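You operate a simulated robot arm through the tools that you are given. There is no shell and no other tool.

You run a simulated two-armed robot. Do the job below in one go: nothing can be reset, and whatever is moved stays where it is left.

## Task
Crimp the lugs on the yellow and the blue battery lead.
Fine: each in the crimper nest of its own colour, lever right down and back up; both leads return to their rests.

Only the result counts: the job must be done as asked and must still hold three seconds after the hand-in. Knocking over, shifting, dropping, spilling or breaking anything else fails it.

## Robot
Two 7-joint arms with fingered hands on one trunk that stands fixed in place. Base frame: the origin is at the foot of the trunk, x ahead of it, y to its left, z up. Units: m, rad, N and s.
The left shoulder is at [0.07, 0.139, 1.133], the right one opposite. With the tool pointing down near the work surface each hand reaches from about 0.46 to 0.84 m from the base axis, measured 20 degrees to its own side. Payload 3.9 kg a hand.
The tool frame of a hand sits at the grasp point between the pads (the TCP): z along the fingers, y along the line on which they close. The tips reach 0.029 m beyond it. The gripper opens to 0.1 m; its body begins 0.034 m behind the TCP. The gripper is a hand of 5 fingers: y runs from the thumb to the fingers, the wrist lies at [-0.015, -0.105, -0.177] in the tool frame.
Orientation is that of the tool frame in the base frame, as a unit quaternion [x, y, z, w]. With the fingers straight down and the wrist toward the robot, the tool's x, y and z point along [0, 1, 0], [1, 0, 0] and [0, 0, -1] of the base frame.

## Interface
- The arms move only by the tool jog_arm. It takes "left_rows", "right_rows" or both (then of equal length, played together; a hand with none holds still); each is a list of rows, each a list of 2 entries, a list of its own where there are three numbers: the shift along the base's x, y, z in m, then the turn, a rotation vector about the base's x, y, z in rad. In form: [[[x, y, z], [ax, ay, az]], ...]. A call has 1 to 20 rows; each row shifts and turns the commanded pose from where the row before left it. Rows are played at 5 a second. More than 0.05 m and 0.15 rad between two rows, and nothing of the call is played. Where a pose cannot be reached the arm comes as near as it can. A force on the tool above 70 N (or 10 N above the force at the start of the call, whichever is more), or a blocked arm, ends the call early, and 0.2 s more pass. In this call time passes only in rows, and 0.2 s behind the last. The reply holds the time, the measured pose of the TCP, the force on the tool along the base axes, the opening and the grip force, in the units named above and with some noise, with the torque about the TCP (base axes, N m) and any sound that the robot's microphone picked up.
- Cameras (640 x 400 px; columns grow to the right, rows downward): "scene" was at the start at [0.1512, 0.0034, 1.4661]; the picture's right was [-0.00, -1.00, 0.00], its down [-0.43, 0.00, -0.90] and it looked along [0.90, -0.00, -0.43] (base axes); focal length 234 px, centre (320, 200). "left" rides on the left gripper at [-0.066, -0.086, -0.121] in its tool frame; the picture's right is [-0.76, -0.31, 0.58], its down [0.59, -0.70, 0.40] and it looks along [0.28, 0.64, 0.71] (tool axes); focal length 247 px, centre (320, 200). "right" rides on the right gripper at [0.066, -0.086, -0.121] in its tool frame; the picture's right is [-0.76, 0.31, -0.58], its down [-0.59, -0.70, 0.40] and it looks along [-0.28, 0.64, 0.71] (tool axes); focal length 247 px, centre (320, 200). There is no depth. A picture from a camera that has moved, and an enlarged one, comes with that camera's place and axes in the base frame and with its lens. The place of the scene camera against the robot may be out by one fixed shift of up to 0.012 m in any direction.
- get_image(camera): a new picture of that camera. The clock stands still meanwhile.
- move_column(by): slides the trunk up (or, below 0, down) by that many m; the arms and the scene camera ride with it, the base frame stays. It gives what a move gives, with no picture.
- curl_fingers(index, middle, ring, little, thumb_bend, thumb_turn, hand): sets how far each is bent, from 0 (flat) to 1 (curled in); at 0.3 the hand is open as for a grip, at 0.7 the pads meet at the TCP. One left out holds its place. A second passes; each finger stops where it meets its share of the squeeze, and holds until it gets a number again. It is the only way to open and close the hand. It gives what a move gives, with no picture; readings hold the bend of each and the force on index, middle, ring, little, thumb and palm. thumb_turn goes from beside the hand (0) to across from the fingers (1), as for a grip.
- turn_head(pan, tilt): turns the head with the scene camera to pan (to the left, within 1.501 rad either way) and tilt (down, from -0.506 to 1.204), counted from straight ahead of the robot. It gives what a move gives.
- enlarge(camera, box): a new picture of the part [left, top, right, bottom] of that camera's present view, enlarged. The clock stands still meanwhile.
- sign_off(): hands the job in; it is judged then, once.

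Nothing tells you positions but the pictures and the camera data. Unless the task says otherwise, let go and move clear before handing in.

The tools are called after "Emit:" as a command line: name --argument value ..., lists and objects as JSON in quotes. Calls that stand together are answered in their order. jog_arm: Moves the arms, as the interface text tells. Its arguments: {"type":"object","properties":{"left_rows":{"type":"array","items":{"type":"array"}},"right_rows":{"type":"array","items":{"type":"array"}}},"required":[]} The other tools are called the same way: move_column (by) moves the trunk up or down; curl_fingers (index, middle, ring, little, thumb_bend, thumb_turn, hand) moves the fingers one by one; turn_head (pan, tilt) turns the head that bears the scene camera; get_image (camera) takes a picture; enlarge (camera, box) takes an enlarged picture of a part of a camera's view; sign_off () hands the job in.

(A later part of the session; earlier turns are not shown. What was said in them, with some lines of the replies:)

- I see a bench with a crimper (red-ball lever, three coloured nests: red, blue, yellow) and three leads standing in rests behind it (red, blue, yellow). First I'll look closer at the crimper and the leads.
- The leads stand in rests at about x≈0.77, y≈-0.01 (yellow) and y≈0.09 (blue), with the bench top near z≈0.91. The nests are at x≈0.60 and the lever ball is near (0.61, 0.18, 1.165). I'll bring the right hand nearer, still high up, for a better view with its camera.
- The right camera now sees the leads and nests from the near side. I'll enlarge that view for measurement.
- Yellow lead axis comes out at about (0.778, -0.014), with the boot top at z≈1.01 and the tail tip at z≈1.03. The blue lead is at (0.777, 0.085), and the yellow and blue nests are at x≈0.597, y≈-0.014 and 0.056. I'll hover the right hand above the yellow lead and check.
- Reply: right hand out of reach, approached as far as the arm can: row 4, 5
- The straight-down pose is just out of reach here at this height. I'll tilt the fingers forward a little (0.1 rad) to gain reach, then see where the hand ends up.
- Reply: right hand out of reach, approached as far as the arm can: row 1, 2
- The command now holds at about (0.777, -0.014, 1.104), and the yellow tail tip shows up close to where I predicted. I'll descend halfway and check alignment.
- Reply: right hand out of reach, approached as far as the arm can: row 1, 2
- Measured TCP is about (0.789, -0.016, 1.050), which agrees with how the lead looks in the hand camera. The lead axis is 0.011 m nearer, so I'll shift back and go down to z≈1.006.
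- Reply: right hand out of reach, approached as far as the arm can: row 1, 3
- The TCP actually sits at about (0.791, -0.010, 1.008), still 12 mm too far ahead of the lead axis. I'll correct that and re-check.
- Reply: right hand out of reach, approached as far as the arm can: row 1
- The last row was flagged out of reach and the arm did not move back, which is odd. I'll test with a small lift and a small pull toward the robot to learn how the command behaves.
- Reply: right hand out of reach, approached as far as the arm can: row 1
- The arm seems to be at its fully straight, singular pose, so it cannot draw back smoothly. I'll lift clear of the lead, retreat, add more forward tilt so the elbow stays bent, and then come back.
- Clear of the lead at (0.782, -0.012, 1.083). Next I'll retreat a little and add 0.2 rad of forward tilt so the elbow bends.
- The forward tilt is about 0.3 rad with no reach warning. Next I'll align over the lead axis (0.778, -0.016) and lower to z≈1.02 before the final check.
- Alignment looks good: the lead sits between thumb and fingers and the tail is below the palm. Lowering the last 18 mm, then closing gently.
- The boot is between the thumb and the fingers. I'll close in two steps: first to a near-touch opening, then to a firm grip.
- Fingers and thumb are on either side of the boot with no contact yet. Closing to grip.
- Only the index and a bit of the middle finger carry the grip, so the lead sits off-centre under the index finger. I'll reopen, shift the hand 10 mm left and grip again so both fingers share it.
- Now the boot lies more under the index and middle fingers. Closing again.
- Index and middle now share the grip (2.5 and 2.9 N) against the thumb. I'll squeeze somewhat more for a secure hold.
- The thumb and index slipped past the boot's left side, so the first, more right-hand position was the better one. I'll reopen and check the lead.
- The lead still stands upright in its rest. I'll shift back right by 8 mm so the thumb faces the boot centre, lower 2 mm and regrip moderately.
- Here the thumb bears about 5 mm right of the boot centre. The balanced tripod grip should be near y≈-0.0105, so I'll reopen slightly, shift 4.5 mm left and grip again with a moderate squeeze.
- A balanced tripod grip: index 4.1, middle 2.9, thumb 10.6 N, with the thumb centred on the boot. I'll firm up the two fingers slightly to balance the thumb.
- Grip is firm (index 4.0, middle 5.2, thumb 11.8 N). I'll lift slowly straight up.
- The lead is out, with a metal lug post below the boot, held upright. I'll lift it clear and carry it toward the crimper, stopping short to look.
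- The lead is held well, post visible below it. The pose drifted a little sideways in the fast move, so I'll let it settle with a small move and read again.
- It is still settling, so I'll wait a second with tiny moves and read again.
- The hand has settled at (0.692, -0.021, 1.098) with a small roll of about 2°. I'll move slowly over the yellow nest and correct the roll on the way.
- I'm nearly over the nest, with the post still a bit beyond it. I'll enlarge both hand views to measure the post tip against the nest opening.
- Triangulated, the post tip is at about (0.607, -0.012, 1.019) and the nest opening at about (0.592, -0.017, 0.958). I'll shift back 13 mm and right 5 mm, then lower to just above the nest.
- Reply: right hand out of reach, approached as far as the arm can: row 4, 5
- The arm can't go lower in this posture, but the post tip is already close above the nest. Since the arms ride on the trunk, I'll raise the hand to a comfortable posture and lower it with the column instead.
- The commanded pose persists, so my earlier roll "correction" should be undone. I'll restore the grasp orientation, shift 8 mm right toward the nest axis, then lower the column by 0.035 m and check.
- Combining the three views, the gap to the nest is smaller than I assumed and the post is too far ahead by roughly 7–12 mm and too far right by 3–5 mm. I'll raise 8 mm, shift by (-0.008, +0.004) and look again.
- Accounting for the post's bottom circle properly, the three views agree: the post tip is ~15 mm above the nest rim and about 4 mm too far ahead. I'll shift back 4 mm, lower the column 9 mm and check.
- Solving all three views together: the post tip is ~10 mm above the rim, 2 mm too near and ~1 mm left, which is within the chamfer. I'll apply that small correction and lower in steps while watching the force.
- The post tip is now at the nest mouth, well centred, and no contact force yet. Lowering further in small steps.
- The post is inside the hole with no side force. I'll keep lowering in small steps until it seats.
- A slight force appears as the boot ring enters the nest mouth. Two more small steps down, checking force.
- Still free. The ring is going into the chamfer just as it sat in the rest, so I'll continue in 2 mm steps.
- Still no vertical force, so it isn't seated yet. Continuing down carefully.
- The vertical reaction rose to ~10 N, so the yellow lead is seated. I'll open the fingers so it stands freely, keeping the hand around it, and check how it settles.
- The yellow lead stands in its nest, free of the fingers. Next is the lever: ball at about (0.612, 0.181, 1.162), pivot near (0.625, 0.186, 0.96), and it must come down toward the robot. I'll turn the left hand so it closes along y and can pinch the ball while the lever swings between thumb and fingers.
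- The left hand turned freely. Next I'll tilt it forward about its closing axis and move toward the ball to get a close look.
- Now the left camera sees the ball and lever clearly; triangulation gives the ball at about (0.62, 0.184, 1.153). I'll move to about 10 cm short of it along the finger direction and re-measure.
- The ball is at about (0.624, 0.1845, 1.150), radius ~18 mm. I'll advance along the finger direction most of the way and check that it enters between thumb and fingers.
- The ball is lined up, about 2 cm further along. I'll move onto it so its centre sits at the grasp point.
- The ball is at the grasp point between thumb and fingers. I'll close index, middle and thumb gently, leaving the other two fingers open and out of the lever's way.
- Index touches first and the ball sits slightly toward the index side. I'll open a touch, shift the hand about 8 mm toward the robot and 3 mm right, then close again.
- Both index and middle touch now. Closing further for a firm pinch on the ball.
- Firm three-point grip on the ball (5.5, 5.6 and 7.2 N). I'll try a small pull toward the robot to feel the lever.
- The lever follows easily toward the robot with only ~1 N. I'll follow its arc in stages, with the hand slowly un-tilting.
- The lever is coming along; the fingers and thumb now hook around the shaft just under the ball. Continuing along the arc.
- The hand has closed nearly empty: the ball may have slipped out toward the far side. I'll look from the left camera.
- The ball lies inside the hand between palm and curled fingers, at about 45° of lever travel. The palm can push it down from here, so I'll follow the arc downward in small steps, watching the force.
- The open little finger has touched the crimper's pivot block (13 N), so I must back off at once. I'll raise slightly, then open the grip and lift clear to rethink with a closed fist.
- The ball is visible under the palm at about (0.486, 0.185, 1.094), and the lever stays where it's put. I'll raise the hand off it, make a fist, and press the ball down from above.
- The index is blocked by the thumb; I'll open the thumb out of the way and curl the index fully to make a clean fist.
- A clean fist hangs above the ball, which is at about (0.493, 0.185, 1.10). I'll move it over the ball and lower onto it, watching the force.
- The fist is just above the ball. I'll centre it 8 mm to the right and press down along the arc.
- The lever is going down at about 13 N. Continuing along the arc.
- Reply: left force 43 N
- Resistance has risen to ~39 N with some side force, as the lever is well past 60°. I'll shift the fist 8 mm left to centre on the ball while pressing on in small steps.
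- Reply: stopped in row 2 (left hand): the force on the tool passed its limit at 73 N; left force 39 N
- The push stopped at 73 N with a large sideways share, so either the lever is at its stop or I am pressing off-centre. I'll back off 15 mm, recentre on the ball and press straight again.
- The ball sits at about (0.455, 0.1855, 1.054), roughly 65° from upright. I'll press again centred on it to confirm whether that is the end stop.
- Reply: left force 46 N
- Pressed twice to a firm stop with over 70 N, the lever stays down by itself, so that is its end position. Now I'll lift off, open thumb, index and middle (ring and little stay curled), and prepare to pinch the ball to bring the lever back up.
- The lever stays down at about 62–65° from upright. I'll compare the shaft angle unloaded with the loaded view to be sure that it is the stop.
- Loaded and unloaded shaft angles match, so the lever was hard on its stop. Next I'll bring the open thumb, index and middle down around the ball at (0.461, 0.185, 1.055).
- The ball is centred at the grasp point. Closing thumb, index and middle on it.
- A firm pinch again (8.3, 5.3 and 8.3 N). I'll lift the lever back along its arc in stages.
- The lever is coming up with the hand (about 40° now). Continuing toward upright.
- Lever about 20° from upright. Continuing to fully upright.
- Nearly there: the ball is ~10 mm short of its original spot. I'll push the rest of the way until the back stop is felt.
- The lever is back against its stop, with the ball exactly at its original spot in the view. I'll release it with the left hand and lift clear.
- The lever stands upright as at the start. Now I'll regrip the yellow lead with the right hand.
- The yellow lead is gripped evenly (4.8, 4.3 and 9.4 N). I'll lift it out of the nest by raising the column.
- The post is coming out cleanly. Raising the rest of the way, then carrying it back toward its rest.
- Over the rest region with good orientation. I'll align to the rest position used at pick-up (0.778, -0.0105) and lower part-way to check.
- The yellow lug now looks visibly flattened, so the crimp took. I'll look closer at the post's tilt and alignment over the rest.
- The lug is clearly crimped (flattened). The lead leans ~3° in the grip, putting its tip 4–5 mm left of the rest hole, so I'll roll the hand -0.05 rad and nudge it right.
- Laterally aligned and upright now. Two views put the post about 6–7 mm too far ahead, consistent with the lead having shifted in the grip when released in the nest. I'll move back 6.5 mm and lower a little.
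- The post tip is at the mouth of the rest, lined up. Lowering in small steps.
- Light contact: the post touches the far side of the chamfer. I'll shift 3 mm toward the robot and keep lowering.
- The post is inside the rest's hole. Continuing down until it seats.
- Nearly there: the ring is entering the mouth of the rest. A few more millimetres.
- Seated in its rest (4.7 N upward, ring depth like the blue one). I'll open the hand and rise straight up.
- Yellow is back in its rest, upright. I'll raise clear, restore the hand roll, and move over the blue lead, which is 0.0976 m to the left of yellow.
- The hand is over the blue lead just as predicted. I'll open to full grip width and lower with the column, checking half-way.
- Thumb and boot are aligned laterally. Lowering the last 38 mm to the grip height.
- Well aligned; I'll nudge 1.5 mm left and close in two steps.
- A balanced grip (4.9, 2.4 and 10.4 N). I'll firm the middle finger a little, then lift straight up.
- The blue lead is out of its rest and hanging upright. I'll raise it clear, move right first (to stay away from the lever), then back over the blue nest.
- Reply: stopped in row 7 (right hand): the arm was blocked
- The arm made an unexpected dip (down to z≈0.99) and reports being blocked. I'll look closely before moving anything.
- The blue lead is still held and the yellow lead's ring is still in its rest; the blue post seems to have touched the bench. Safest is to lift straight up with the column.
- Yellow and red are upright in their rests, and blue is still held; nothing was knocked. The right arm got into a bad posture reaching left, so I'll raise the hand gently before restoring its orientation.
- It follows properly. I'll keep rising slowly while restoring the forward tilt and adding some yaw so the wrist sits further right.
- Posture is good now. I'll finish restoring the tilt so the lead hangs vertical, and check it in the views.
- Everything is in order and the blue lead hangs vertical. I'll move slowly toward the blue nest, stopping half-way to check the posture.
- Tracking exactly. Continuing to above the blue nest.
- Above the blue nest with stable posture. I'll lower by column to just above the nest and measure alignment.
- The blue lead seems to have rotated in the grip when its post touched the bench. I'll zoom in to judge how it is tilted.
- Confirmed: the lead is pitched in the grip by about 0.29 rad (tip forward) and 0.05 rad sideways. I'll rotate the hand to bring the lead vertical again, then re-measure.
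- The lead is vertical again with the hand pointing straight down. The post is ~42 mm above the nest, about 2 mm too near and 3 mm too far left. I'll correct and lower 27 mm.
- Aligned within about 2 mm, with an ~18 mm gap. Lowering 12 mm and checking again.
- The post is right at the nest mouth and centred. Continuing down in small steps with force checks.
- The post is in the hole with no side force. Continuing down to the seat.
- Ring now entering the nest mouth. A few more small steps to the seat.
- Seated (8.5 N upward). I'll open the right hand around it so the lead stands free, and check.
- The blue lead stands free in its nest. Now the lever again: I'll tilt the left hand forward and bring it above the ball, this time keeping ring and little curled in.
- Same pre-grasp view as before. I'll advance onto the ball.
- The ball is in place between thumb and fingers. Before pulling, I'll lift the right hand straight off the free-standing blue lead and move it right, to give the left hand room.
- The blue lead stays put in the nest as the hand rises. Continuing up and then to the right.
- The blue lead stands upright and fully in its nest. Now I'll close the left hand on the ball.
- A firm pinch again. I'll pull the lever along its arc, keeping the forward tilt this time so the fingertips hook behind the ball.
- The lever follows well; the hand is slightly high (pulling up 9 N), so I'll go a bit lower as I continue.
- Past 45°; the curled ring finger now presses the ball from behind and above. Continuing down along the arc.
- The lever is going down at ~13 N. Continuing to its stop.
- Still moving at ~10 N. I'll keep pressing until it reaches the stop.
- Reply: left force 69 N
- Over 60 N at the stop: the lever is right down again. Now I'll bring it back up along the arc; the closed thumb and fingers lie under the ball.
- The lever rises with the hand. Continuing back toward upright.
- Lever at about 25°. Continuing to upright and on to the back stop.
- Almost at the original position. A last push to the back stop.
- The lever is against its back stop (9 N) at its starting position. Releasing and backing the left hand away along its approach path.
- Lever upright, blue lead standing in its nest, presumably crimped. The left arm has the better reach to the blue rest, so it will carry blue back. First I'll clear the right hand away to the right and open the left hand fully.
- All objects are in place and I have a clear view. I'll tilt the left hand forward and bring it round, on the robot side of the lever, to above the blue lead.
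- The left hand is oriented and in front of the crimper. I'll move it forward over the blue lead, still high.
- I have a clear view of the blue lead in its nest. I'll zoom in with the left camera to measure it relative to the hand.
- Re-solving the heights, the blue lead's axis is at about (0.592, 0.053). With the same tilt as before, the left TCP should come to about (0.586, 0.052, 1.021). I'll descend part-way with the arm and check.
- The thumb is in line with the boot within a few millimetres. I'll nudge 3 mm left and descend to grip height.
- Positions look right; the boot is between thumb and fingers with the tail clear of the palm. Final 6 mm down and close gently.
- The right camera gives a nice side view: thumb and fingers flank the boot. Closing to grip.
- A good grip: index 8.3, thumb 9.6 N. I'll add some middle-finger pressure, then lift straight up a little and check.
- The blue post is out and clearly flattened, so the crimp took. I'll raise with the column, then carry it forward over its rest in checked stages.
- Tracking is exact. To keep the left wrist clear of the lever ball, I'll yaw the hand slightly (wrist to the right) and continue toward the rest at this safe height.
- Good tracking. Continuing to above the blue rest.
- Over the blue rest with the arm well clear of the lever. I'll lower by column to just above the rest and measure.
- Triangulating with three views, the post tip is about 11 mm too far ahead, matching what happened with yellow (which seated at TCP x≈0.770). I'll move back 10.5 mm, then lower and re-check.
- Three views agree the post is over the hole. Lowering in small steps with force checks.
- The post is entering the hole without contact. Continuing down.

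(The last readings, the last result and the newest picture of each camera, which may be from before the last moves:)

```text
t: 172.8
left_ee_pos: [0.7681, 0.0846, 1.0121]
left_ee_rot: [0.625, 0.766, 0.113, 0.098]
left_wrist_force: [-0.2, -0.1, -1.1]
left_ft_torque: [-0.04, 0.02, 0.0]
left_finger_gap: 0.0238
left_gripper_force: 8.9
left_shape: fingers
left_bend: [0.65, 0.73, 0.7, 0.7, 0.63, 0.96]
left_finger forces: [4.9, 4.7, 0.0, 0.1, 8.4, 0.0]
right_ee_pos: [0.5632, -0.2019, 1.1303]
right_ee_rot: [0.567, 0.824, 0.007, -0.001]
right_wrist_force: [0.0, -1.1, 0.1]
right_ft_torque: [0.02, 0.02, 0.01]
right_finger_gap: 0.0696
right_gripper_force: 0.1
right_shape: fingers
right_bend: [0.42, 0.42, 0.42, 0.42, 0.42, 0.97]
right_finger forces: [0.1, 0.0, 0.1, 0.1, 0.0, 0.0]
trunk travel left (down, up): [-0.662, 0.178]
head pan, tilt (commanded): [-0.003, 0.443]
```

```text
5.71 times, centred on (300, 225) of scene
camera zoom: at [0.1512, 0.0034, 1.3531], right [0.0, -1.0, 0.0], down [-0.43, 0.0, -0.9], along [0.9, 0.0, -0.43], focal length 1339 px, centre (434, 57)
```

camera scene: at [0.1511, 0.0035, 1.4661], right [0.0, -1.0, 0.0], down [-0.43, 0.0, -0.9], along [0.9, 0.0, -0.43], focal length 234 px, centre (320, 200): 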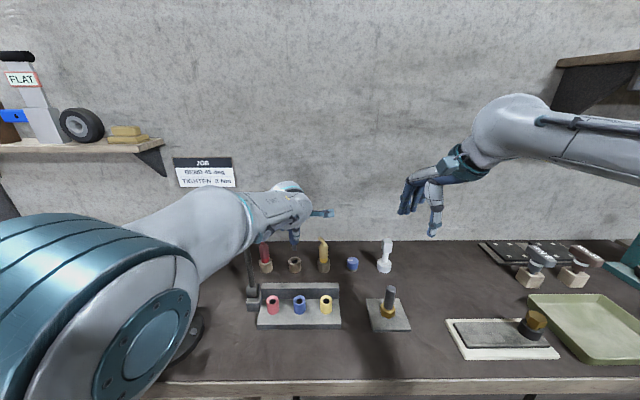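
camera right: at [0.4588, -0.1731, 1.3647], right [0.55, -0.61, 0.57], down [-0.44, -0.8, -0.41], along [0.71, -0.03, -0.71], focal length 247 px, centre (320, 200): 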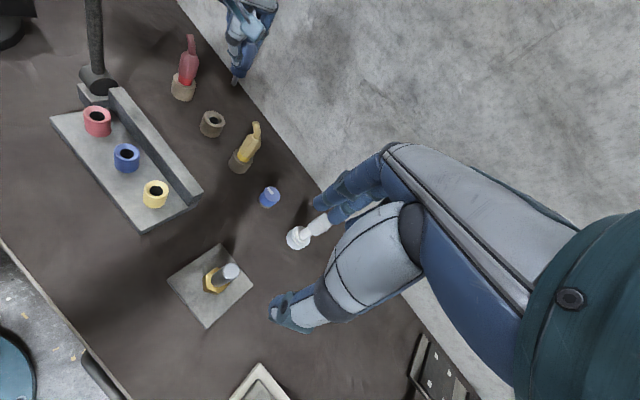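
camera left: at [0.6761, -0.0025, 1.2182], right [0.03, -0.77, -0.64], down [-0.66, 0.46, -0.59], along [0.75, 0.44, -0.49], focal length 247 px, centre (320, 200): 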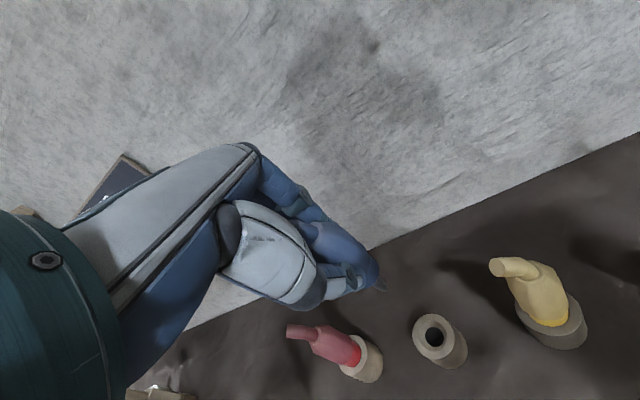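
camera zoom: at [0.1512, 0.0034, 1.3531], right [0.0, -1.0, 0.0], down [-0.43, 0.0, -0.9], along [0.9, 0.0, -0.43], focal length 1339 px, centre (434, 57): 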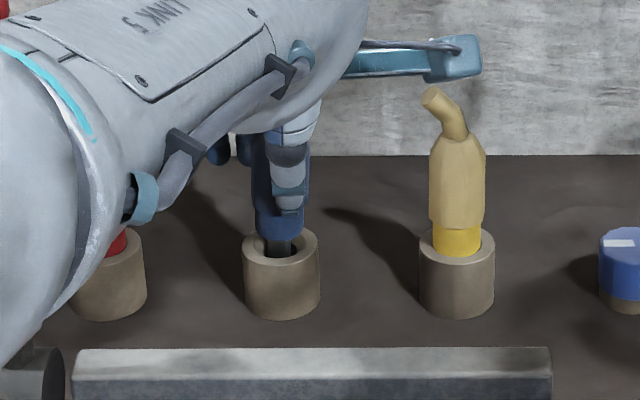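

Going in smoothly. Before the last centimetre I'll check the left arm's clearance to the lever.

Emit:
get_image --camera "scene"

Emit:
get_image --camera "right"

Emit:
get_image --camera "left"

```text
taken
camera scene: at [0.1512, 0.0034, 1.3531], right [0.0, -1.0, 0.0], down [-0.43, 0.0, -0.9], along [0.9, 0.0, -0.43], focal length 234 px, centre (320, 200)
```

scene: 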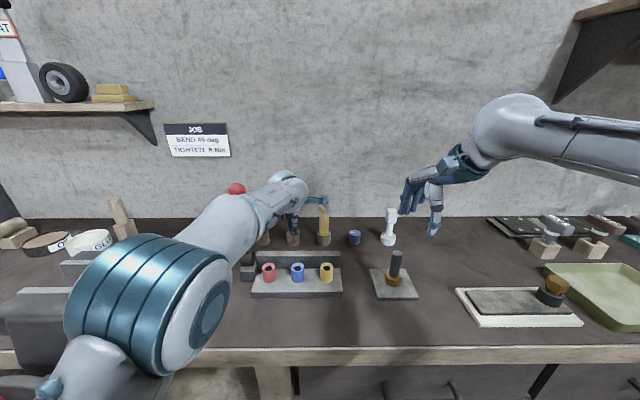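

```text
taken
camera right: at [0.4591, -0.173, 1.2515], right [0.55, -0.61, 0.57], down [-0.44, -0.8, -0.41], along [0.7, -0.03, -0.71], focal length 247 px, centre (320, 200)
```

right: 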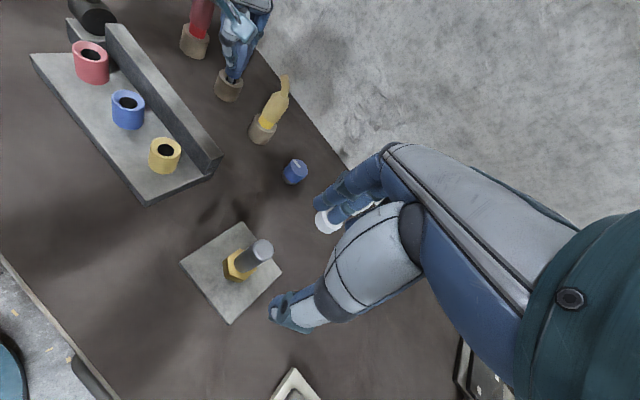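

```text
taken
camera left: at [0.6653, -0.003, 1.1045], right [0.03, -0.77, -0.64], down [-0.66, 0.46, -0.59], along [0.75, 0.44, -0.49], focal length 247 px, centre (320, 200)
```

left: 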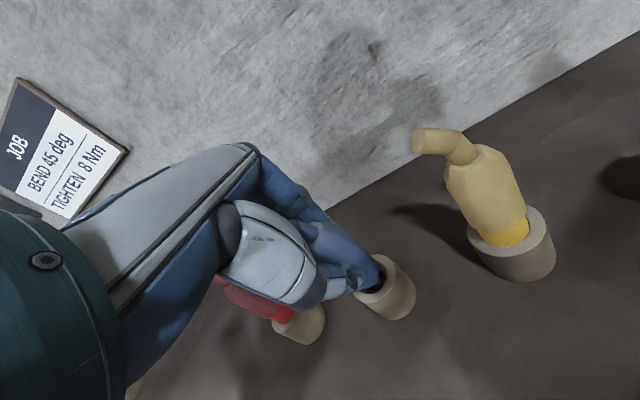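

The lever is upright and clear of the arm. Finishing the descent.

Emit:
move_column --by -0.006

Emit:
move_column --by -0.003

Emit:
move_column --by -0.002

Emit:
enlarge --camera "right" --box '[180, 20, 300, 150]'

Emit:
enlarge --camera "scene" --box '[260, 190, 340, 260]'

```text
t: 173.4
left_ee_pos: [0.7682, 0.0848, 1.0074]
left_ee_rot: [0.624, 0.767, 0.113, 0.097]
left_wrist_force: [-0.4, 0.0, -1.1]
left_ft_torque: [-0.04, 0.04, -0.02]
left_finger_gap: 0.0237
left_gripper_force: 9.4
left_shape: fingers
left_bend: [0.65, 0.73, 0.7, 0.7, 0.63, 0.96]
left_finger forces: [4.9, 4.6, 0.0, 0.0, 8.6, 0.0]
right_ee_pos: [0.5631, -0.2026, 1.1244]
right_ee_rot: [0.568, 0.823, 0.007, -0.001]
right_wrist_force: [-0.4, 0.0, -0.5]
right_ft_torque: [0.01, 0.0, 0.0]
right_finger_gap: 0.0697
right_gripper_force: 0.0
right_shape: fingers
right_bend: [0.42, 0.42, 0.42, 0.42, 0.42, 0.97]
right_finger forces: [0.1, 0.0, 0.0, 0.1, 0.1, 0.0]
trunk travel left (down, up): [-0.656, 0.184]
head pan, tilt (commanded): [-0.003, 0.443]
```

```text
t: 173.9
left_ee_pos: [0.7669, 0.0847, 1.0049]
left_ee_rot: [0.625, 0.766, 0.114, 0.098]
left_wrist_force: [0.3, -0.1, -0.9]
left_ft_torque: [-0.03, 0.05, 0.02]
left_finger_gap: 0.0237
left_gripper_force: 9.0
left_shape: fingers
left_bend: [0.65, 0.73, 0.7, 0.7, 0.63, 0.96]
left_finger forces: [4.9, 4.6, 0.1, 0.0, 8.5, 0.0]
right_ee_pos: [0.5634, -0.2015, 1.1203]
right_ee_rot: [0.568, 0.823, 0.008, -0.001]
right_wrist_force: [0.2, -0.8, -0.2]
right_ft_torque: [0.01, 0.01, 0.0]
right_finger_gap: 0.0698
right_gripper_force: 0.0
right_shape: fingers
right_bend: [0.42, 0.42, 0.42, 0.42, 0.42, 0.97]
right_finger forces: [0.0, 0.1, 0.0, 0.0, 0.0, 0.0]
trunk travel left (down, up): [-0.653, 0.187]
head pan, tilt (commanded): [-0.003, 0.443]
```

```text
t: 174.4
left_ee_pos: [0.7687, 0.0841, 1.0031]
left_ee_rot: [0.625, 0.766, 0.114, 0.098]
left_wrist_force: [-0.7, 0.1, -0.9]
left_ft_torque: [0.0, 0.04, 0.0]
left_finger_gap: 0.0237
left_gripper_force: 8.5
left_shape: fingers
left_bend: [0.65, 0.73, 0.7, 0.7, 0.63, 0.96]
left_finger forces: [4.9, 4.6, 0.0, 0.1, 8.6, 0.0]
right_ee_pos: [0.5626, -0.2026, 1.1191]
right_ee_rot: [0.567, 0.824, 0.007, -0.001]
right_wrist_force: [-0.4, 1.4, 0.1]
right_ft_torque: [-0.03, 0.01, -0.01]
right_finger_gap: 0.0699
right_gripper_force: 0.0
right_shape: fingers
right_bend: [0.42, 0.42, 0.42, 0.42, 0.42, 0.97]
right_finger forces: [0.0, 0.1, 0.1, 0.0, 0.0, 0.1]
trunk travel left (down, up): [-0.651, 0.189]
head pan, tilt (commanded): [-0.003, 0.443]
```

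```text
3.08 times, centred on (240, 85) of right
camera zoom: at [0.4591, -0.173, 1.2405], right [0.55, -0.61, 0.57], down [-0.44, -0.8, -0.41], along [0.7, -0.03, -0.71], focal length 760 px, centre (566, 554)
```

zoom: 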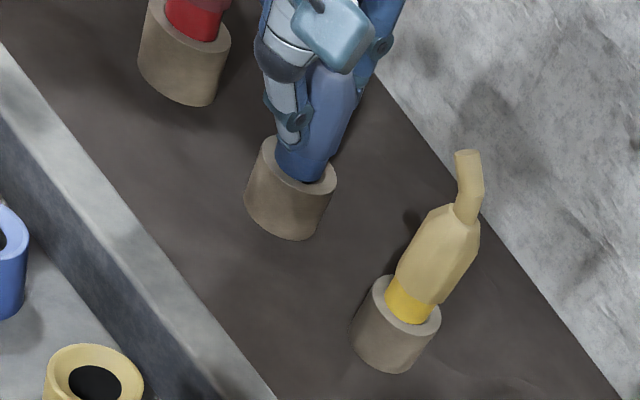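

```text
5.71 times, centred on (300, 225) of scene
camera zoom: at [0.1512, 0.0034, 1.3421], right [0.0, -1.0, 0.0], down [-0.43, 0.0, -0.9], along [0.9, 0.0, -0.43], focal length 1339 px, centre (434, 57)
```

zoom: 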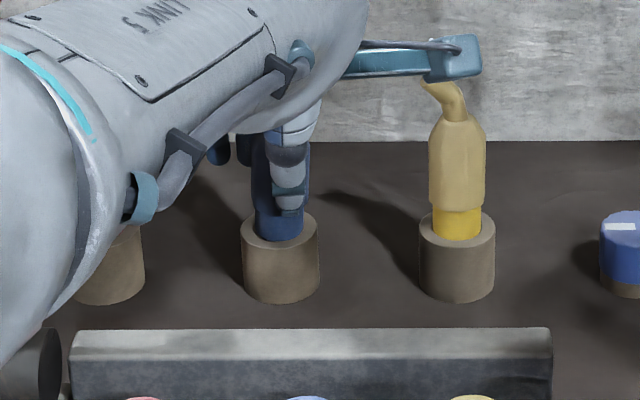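

Almost seated. Continuing in 2 mm steps until I feel the bottom.

Emit:
move_column --by -0.002

Emit:
move_column --by -0.002

Emit:
move_column --by -0.002

Emit:
enlarge --camera "right" --box '[180, 20, 300, 150]'

```text
t: 174.9
left_ee_pos: [0.7665, 0.0847, 1.001]
left_ee_rot: [0.625, 0.766, 0.114, 0.099]
left_wrist_force: [0.0, -0.8, 1.9]
left_ft_torque: [-0.05, 0.04, -0.03]
left_finger_gap: 0.0238
left_gripper_force: 9.2
left_shape: fingers
left_bend: [0.65, 0.73, 0.7, 0.7, 0.63, 0.96]
left_finger forces: [5.2, 4.9, 0.1, 0.1, 8.7, 0.1]
right_ee_pos: [0.5627, -0.2024, 1.1168]
right_ee_rot: [0.567, 0.823, 0.007, -0.002]
right_wrist_force: [0.2, -0.2, 0.3]
right_ft_torque: [0.0, -0.02, -0.01]
right_finger_gap: 0.0694
right_gripper_force: 0.1
right_shape: fingers
right_bend: [0.42, 0.42, 0.42, 0.42, 0.42, 0.97]
right_finger forces: [0.0, 0.1, 0.1, 0.1, 0.0, 0.0]
trunk travel left (down, up): [-0.649, 0.191]
head pan, tilt (commanded): [-0.003, 0.443]
```

```text
t: 175.4
left_ee_pos: [0.7681, 0.0857, 1.0017]
left_ee_rot: [0.624, 0.767, 0.114, 0.099]
left_wrist_force: [0.3, 0.2, 7.3]
left_ft_torque: [0.0, 0.0, 0.01]
left_finger_gap: 0.0238
left_gripper_force: 10.6
left_shape: fingers
left_bend: [0.65, 0.73, 0.7, 0.7, 0.63, 0.96]
left_finger forces: [6.4, 5.9, 0.0, 0.1, 9.1, 0.0]
right_ee_pos: [0.5616, -0.2032, 1.1155]
right_ee_rot: [0.567, 0.824, 0.007, -0.001]
right_wrist_force: [-0.4, 0.4, -0.3]
right_ft_torque: [-0.01, 0.0, 0.0]
right_finger_gap: 0.0695
right_gripper_force: 0.1
right_shape: fingers
right_bend: [0.42, 0.42, 0.42, 0.42, 0.42, 0.97]
right_finger forces: [0.1, 0.0, 0.0, 0.1, 0.1, 0.0]
trunk travel left (down, up): [-0.647, 0.193]
head pan, tilt (commanded): [-0.003, 0.443]
```

```text
t: 176.0
left_ee_pos: [0.7667, 0.0843, 0.9991]
left_ee_rot: [0.625, 0.766, 0.115, 0.1]
left_wrist_force: [1.0, 0.5, 13.7]
left_ft_torque: [-0.04, -0.04, 0.01]
left_finger_gap: 0.0233
left_gripper_force: 11.5
left_shape: fingers
left_bend: [0.64, 0.73, 0.7, 0.7, 0.64, 0.96]
left_finger forces: [7.5, 6.5, 0.0, 0.0, 9.4, 0.1]
right_ee_pos: [0.5608, -0.2023, 1.1139]
right_ee_rot: [0.567, 0.823, 0.007, -0.001]
right_wrist_force: [0.6, 0.4, 0.2]
right_ft_torque: [0.0, -0.01, 0.02]
right_finger_gap: 0.0698
right_gripper_force: 0.0
right_shape: fingers
right_bend: [0.42, 0.42, 0.42, 0.42, 0.42, 0.97]
right_finger forces: [0.0, 0.0, 0.1, 0.0, 0.0, 0.1]
trunk travel left (down, up): [-0.645, 0.195]
head pan, tilt (commanded): [-0.003, 0.443]
```

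```text
3.08 times, centred on (240, 85) of right
camera zoom: at [0.4571, -0.1732, 1.2354], right [0.55, -0.61, 0.57], down [-0.44, -0.8, -0.41], along [0.71, -0.03, -0.71], focal length 760 px, centre (566, 554)
```

zoom: 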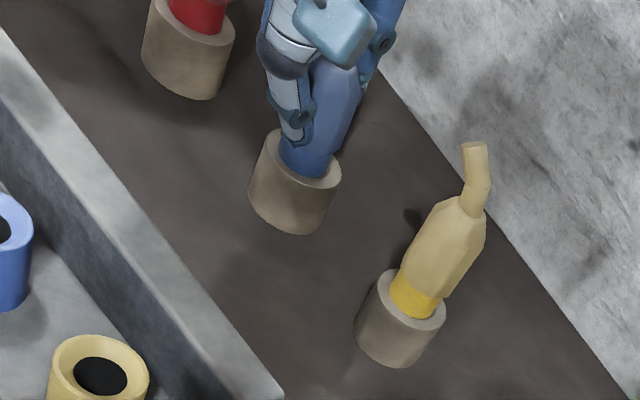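

Seated at 1.000 with 14 N. I'll open the left hand and rise straight up with the column.

Emit:
curl_fingers --hand "left" --index 0.35 --middle 0.35 --ring 0.35 --little 0.35 --thumb_bend 0.35

Emit:
move_column --by 0.03

Emit:
enlarge --camera "right" --box '[180, 0, 300, 150]'

Emit:
get_image --camera "left"

```text
t: 177.0
left_ee_pos: [0.7676, 0.0847, 0.9969]
left_ee_rot: [0.625, 0.766, 0.113, 0.098]
left_wrist_force: [0.3, -0.2, 1.0]
left_ft_torque: [-0.03, -0.02, 0.01]
left_finger_gap: 0.0862
left_gripper_force: 0.0
left_shape: fingers
left_bend: [0.35, 0.35, 0.35, 0.35, 0.35, 0.97]
left_finger forces: [0.0, 0.1, 0.1, 0.0, 0.0, 0.1]
right_ee_pos: [0.5631, -0.2019, 1.113]
right_ee_rot: [0.567, 0.824, 0.008, -0.001]
right_wrist_force: [-0.8, -0.3, 0.5]
right_ft_torque: [-0.05, 0.0, 0.01]
right_finger_gap: 0.0697
right_gripper_force: 0.2
right_shape: fingers
right_bend: [0.42, 0.42, 0.42, 0.42, 0.42, 0.97]
right_finger forces: [0.1, 0.0, 0.0, 0.1, 0.0, 0.0]
trunk travel left (down, up): [-0.645, 0.195]
head pan, tilt (commanded): [-0.003, 0.443]
```

```text
t: 177.7
left_ee_pos: [0.7689, 0.0854, 1.0258]
left_ee_rot: [0.624, 0.767, 0.114, 0.098]
left_wrist_force: [-0.1, -0.5, -0.5]
left_ft_torque: [0.02, 0.01, 0.01]
left_finger_gap: 0.0863
left_gripper_force: 0.1
left_shape: fingers
left_bend: [0.35, 0.35, 0.35, 0.35, 0.35, 0.97]
left_finger forces: [0.1, 0.0, 0.1, 0.0, 0.0, 0.0]
right_ee_pos: [0.5643, -0.2025, 1.1424]
right_ee_rot: [0.567, 0.824, 0.007, -0.001]
right_wrist_force: [0.4, 0.4, -0.3]
right_ft_torque: [-0.02, 0.0, -0.02]
right_finger_gap: 0.0696
right_gripper_force: 0.0
right_shape: fingers
right_bend: [0.42, 0.42, 0.42, 0.42, 0.42, 0.97]
right_finger forces: [0.0, 0.1, 0.0, 0.0, 0.1, 0.1]
trunk travel left (down, up): [-0.675, 0.165]
head pan, tilt (commanded): [-0.003, 0.443]
```

```text
2.67 times, centred on (240, 75) of right
camera zoom: at [0.4597, -0.1732, 1.2643], right [0.55, -0.61, 0.57], down [-0.44, -0.8, -0.41], along [0.7, -0.03, -0.71], focal length 659 px, centre (533, 533)
```

zoom: 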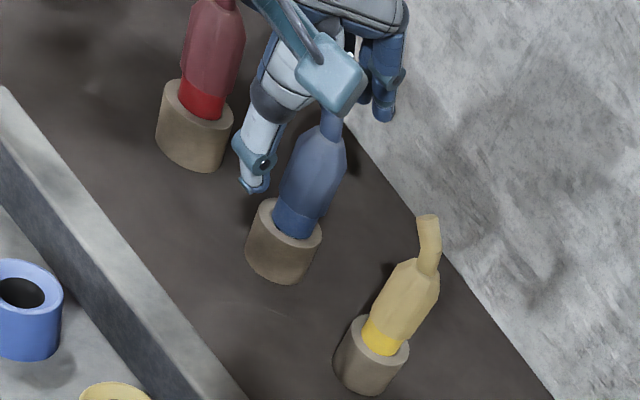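

```text
taken
camera left: at [0.6658, -0.0031, 1.1174], right [0.03, -0.77, -0.64], down [-0.66, 0.46, -0.59], along [0.75, 0.44, -0.49], focal length 247 px, centre (320, 200)
```

left: 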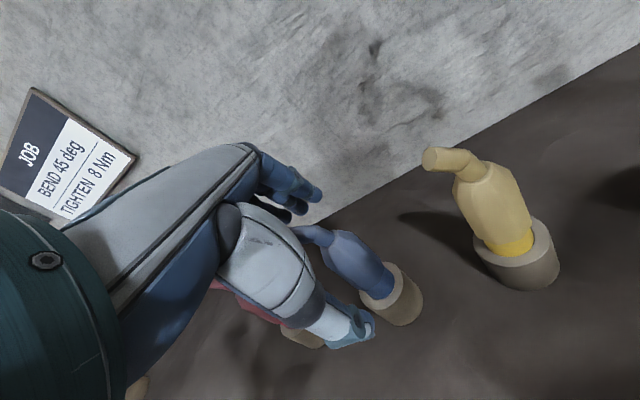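

Blue is back in its rest, upright and released. I'll rise clear and retract the left arm along the same path it came by.

Emit:
move_column --by 0.1

Emit:
jog_arm --left_rows '[[[-0.012, -0.0017, 0], [0, 0, 0]], [[-0.012, -0.0017, 0], [0, 0, 0]], [[-0.012, -0.0017, 0], [0, 0, 0]], [[-0.012, -0.0017, 0], [0, 0, 0]], [[-0.012, -0.0017, 0], [0, 0, 0]], [[-0.012, -0.0017, 0.002], [0, 0, 0]], [[0, 0, 0], [0, 0, 0]]]'

Emit:
get_image --camera "scene"

```text
t: 179.0
left_ee_pos: [0.7682, 0.085, 1.1268]
left_ee_rot: [0.625, 0.766, 0.113, 0.098]
left_wrist_force: [0.5, 0.3, 0.3]
left_ft_torque: [-0.03, 0.01, 0.06]
left_finger_gap: 0.0868
left_gripper_force: 0.2
left_shape: fingers
left_bend: [0.35, 0.35, 0.35, 0.35, 0.35, 0.97]
left_finger forces: [0.1, 0.1, 0.1, 0.0, 0.0, 0.1]
right_ee_pos: [0.5635, -0.2026, 1.2425]
right_ee_rot: [0.567, 0.824, 0.007, -0.001]
right_wrist_force: [0.2, 0.0, -0.9]
right_ft_torque: [-0.01, 0.01, -0.02]
right_finger_gap: 0.0698
right_gripper_force: 0.0
right_shape: fingers
right_bend: [0.42, 0.42, 0.42, 0.42, 0.42, 0.97]
right_finger forces: [0.0, 0.0, 0.0, 0.0, 0.1, 0.0]
trunk travel left (down, up): [-0.775, 0.065]
head pan, tilt (commanded): [-0.003, 0.443]
```

```text
t: 180.6
left_ee_pos: [0.7003, 0.097, 1.1345]
left_ee_rot: [0.608, 0.78, 0.095, 0.113]
left_wrist_force: [0.1, 0.1, 0.8]
left_ft_torque: [-0.03, -0.03, -0.04]
left_finger_gap: 0.0867
left_gripper_force: 0.0
left_shape: fingers
left_bend: [0.35, 0.35, 0.35, 0.35, 0.35, 0.98]
left_finger forces: [0.0, 0.1, 0.0, 0.1, 0.1, 0.1]
right_ee_pos: [0.5641, -0.2021, 1.2432]
right_ee_rot: [0.567, 0.824, 0.007, -0.002]
right_wrist_force: [-0.6, 0.4, 0.2]
right_ft_torque: [0.03, 0.02, -0.01]
right_finger_gap: 0.0692
right_gripper_force: 0.2
right_shape: fingers
right_bend: [0.42, 0.42, 0.42, 0.42, 0.42, 0.97]
right_finger forces: [0.0, 0.0, 0.0, 0.1, 0.0, 0.0]
trunk travel left (down, up): [-0.775, 0.065]
head pan, tilt (commanded): [-0.003, 0.443]
```

```text
taken
camera scene: at [0.1518, 0.0033, 1.4661], right [0.0, -1.0, 0.0], down [-0.43, 0.0, -0.9], along [0.9, 0.0, -0.43], focal length 234 px, centre (320, 200)
```

scene: 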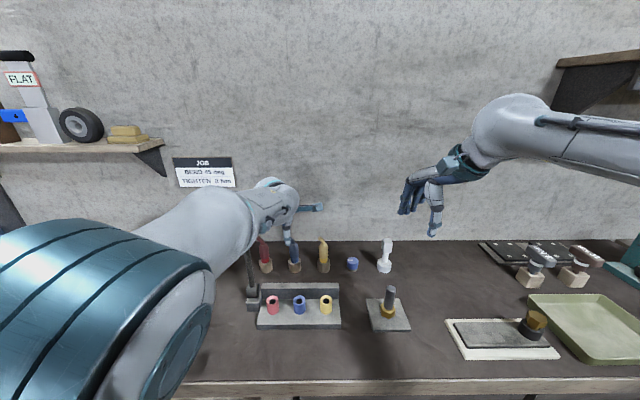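

A small sideways drift appeared while retracting. I'll raise the column further for safety, then retract slowly.

Emit:
move_column --by 0.06

Emit:
jog_arm --left_rows '[[[0, 0, 0], [0, 0, 0]], [[0, 0, 0], [0, 0, 0]], [[0, 0, 0], [0, 0, 0]]]'

Emit:
jog_arm --left_rows '[[[-0.01, -0.002, 0.003], [0, 0, 0]], [[-0.01, -0.002, 0.003], [0, 0, 0]], [[-0.01, -0.002, 0.003], [0, 0, 0]], [[0, 0, 0], [0, 0, 0]]]'

Emit:
get_image --camera "scene"

```text
t: 181.6
left_ee_pos: [0.6977, 0.0926, 1.1982]
left_ee_rot: [0.611, 0.778, 0.095, 0.116]
left_wrist_force: [0.4, 0.0, -0.5]
left_ft_torque: [-0.01, 0.01, -0.02]
left_finger_gap: 0.0869
left_gripper_force: 0.1
left_shape: fingers
left_bend: [0.35, 0.35, 0.35, 0.35, 0.35, 0.98]
left_finger forces: [0.0, 0.0, 0.0, 0.0, 0.0, 0.1]
right_ee_pos: [0.5619, -0.2031, 1.3022]
right_ee_rot: [0.567, 0.824, 0.007, -0.002]
right_wrist_force: [0.1, -0.1, 0.6]
right_ft_torque: [-0.01, 0.03, 0.01]
right_finger_gap: 0.0695
right_gripper_force: 0.0
right_shape: fingers
right_bend: [0.42, 0.42, 0.42, 0.42, 0.42, 0.97]
right_finger forces: [0.1, 0.1, 0.0, 0.1, 0.0, 0.0]
trunk travel left (down, up): [-0.835, 0.005]
head pan, tilt (commanded): [-0.003, 0.443]
```

```text
t: 182.4
left_ee_pos: [0.6983, 0.0922, 1.1979]
left_ee_rot: [0.611, 0.777, 0.095, 0.115]
left_wrist_force: [-0.7, 0.1, -0.7]
left_ft_torque: [0.0, 0.01, 0.02]
left_finger_gap: 0.0865
left_gripper_force: 0.1
left_shape: fingers
left_bend: [0.35, 0.35, 0.35, 0.35, 0.35, 0.98]
left_finger forces: [0.0, 0.1, 0.0, 0.0, 0.0, 0.0]
right_ee_pos: [0.5629, -0.202, 1.3032]
right_ee_rot: [0.567, 0.823, 0.007, -0.002]
right_wrist_force: [0.0, 0.7, -0.2]
right_ft_torque: [-0.03, 0.01, 0.0]
right_finger_gap: 0.0696
right_gripper_force: 0.1
right_shape: fingers
right_bend: [0.42, 0.42, 0.42, 0.42, 0.42, 0.97]
right_finger forces: [0.0, 0.1, 0.0, 0.0, 0.1, 0.0]
trunk travel left (down, up): [-0.835, 0.005]
head pan, tilt (commanded): [-0.003, 0.443]
```

```text
t: 183.4
left_ee_pos: [0.6671, 0.082, 1.202]
left_ee_rot: [0.615, 0.775, 0.097, 0.11]
left_wrist_force: [0.6, -0.5, 0.0]
left_ft_torque: [0.0, -0.02, 0.03]
left_finger_gap: 0.0866
left_gripper_force: 0.0
left_shape: fingers
left_bend: [0.35, 0.35, 0.35, 0.35, 0.35, 0.98]
left_finger forces: [0.0, 0.0, 0.0, 0.0, 0.0, 0.0]
right_ee_pos: [0.5632, -0.2012, 1.3032]
right_ee_rot: [0.567, 0.823, 0.007, -0.001]
right_wrist_force: [0.0, -0.2, -0.8]
right_ft_torque: [0.01, -0.01, -0.01]
right_finger_gap: 0.0695
right_gripper_force: 0.1
right_shape: fingers
right_bend: [0.42, 0.42, 0.42, 0.42, 0.42, 0.97]
right_finger forces: [0.0, 0.1, 0.0, 0.1, 0.0, 0.0]
trunk travel left (down, up): [-0.835, 0.005]
head pan, tilt (commanded): [-0.003, 0.443]
```

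```text
taken
camera scene: at [0.1516, 0.0035, 1.5261], right [0.0, -1.0, 0.0], down [-0.43, 0.0, -0.9], along [0.9, 0.0, -0.43], focal length 234 px, centre (320, 200)
```

scene: 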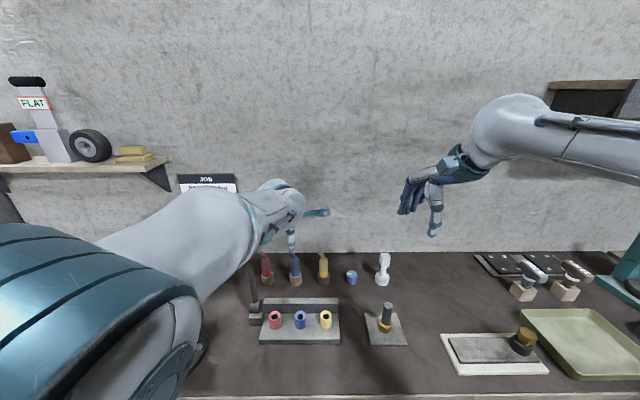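

Retracting cleanly now. Continuing back to a parked position.

Emit:
jog_arm --left_rows '[[[-0.015, -0.003, 0.003], [0, 0, 0]], [[-0.015, -0.003, 0.003], [0, 0, 0]], [[-0.02, -0.003, 0.003], [0, 0, 0]], [[-0.02, -0.002, 0.005], [0, 0, 0]], [[-0.02, 0, 0.01], [0, 0, 0]], [[-0.02, 0, 0.01], [0, 0, 0]], [[-0.025, 0, 0.015], [0, 0, 0]], [[-0.025, 0.01, 0.015], [0, 0, 0]], [[-0.025, 0.02, 0.015], [0, 0, 0]], [[-0.02, 0.03, 0.015], [0, 0, 0]], [[0, 0.03, 0.015], [0, 0, 0]]]'

Emit:
turn_head --pan 0.0 --tilt 0.55

Emit:
get_image --camera "scene"

```text
t: 185.8
left_ee_pos: [0.4585, 0.149, 1.3093]
left_ee_rot: [0.625, 0.766, 0.113, 0.099]
left_wrist_force: [0.6, 1.0, -0.8]
left_ft_torque: [0.03, 0.04, 0.01]
left_finger_gap: 0.0866
left_gripper_force: 0.1
left_shape: fingers
left_bend: [0.35, 0.35, 0.35, 0.35, 0.35, 0.98]
left_finger forces: [0.0, 0.0, 0.0, 0.0, 0.0, 0.1]
right_ee_pos: [0.5626, -0.201, 1.3026]
right_ee_rot: [0.567, 0.824, 0.007, -0.001]
right_wrist_force: [-0.3, -0.1, -0.1]
right_ft_torque: [-0.01, 0.03, -0.01]
right_finger_gap: 0.0695
right_gripper_force: 0.0
right_shape: fingers
right_bend: [0.42, 0.42, 0.42, 0.42, 0.42, 0.97]
right_finger forces: [0.0, 0.0, 0.0, 0.0, 0.0, 0.0]
trunk travel left (down, up): [-0.835, 0.005]
head pan, tilt (commanded): [-0.003, 0.443]
```

```text
t: 186.5
left_ee_pos: [0.4588, 0.1461, 1.309]
left_ee_rot: [0.625, 0.766, 0.113, 0.097]
left_wrist_force: [0.4, 0.9, 0.6]
left_ft_torque: [-0.03, -0.03, 0.01]
left_finger_gap: 0.0866
left_gripper_force: 0.0
left_shape: fingers
left_bend: [0.35, 0.35, 0.35, 0.35, 0.35, 0.98]
left_finger forces: [0.1, 0.0, 0.0, 0.0, 0.1, 0.0]
right_ee_pos: [0.5627, -0.2025, 1.3042]
right_ee_rot: [0.567, 0.823, 0.007, -0.002]
right_wrist_force: [-0.2, -0.8, 1.8]
right_ft_torque: [-0.02, 0.0, 0.0]
right_finger_gap: 0.0697
right_gripper_force: 0.1
right_shape: fingers
right_bend: [0.42, 0.42, 0.42, 0.42, 0.42, 0.97]
right_finger forces: [0.0, 0.1, 0.0, 0.0, 0.1, 0.0]
trunk travel left (down, up): [-0.835, 0.005]
head pan, tilt (commanded): [0.0, 0.55]
```

```text
taken
camera scene: at [0.1491, 0.0036, 1.5164], right [0.0, -1.0, 0.0], down [-0.52, 0.0, -0.85], along [0.85, 0.0, -0.52], focal length 234 px, centre (320, 200)
```

scene: 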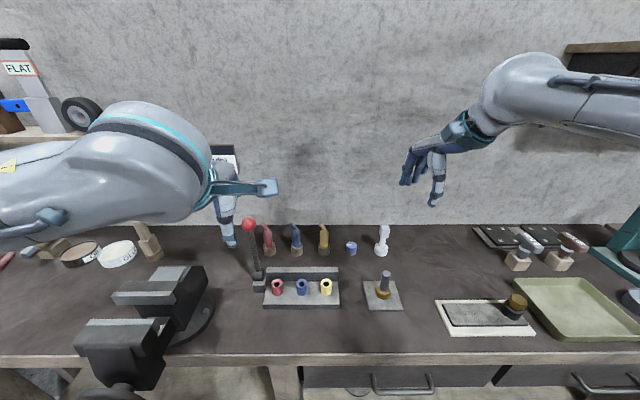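

Both arms are clear. I'll take a close final look at the leads, the lever and the surroundings.

Emit:
enlarge --camera "scene" --box '[235, 210, 405, 315]'

Emit:
get_image --camera "left"

Emit:
enlarge --camera "right" --box '[40, 20, 340, 220]'

```text
3.76 times, centred on (320, 262) of scene
camera zoom: at [0.1491, 0.0036, 1.5164], right [0.0, -1.0, 0.0], down [-0.52, 0.0, -0.85], along [0.85, 0.0, -0.52], focal length 882 px, centre (320, -35)
```

zoom: 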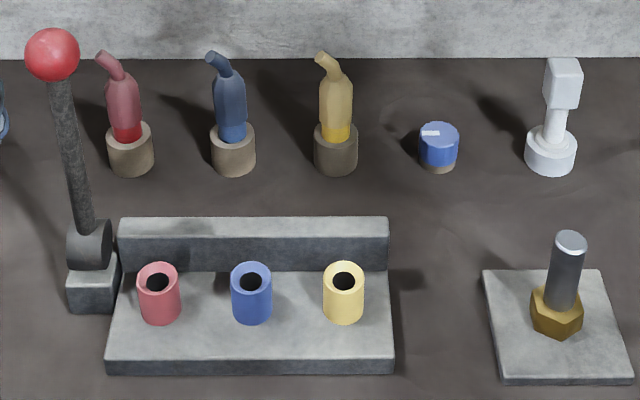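

```text
taken
camera left: at [0.3566, 0.0588, 1.3997], right [0.03, -0.77, -0.64], down [-0.66, 0.46, -0.59], along [0.75, 0.44, -0.49], focal length 247 px, centre (320, 200)
```

left: 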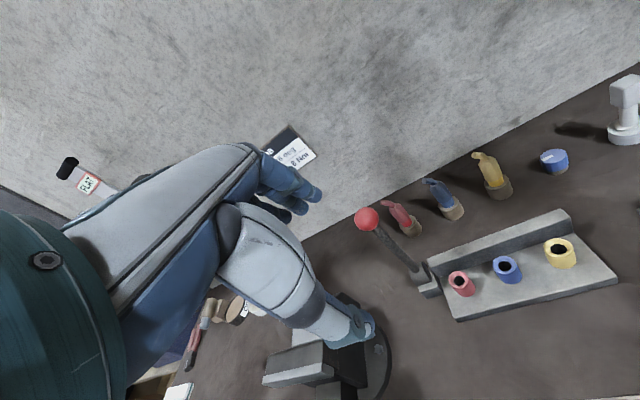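

```text
2.00 times, centred on (190, 120) of right
camera zoom: at [0.4592, -0.1731, 1.4245], right [0.55, -0.61, 0.57], down [-0.44, -0.8, -0.41], along [0.7, -0.03, -0.71], focal length 494 px, centre (580, 360)
```

zoom: 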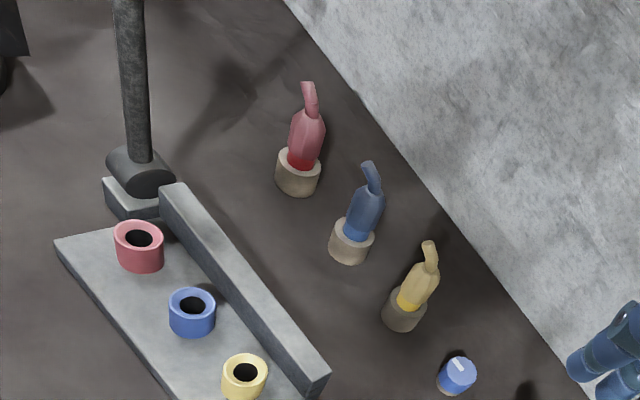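

Everything checks out:
- The yellow and blue lugs are both crimped; their posts are visibly flattened.
- Both leads stand upright in their own rests.
- The lever is back up.
- The red lead, the knob and everything else are where they were.
- Both hands are empty and clear.

I'm handing in the job.

Emit:
sign_off

```text
The job is handed in.
```

I crimped the yellow and the blue lug, each in the nest of its own colour, and signed the job off. No verdict has come back yet.

- **Crimps:** for each lead I pushed the lever down to its stop, with more than 60 N on it, and brought it back up to where it started. Both lugs came out visibly flattened.
- **Leads:** yellow and blue are back in their own rests, upright and let go. Blue may be turned a little about its own axis compared with the start.
- **Touches to know about:** while I was carrying the blue lead, the right arm dipped and its lug touched the bench. Earlier, the left little finger pressed on the crimper's lever mount with about 13 N. Neither seems to have moved or knocked anything in the final views.
- **Surroundings:** in the final views, the red lead, the crimper and the other items nearby look as they did at the start. Both hands are empty and clear of the bench.
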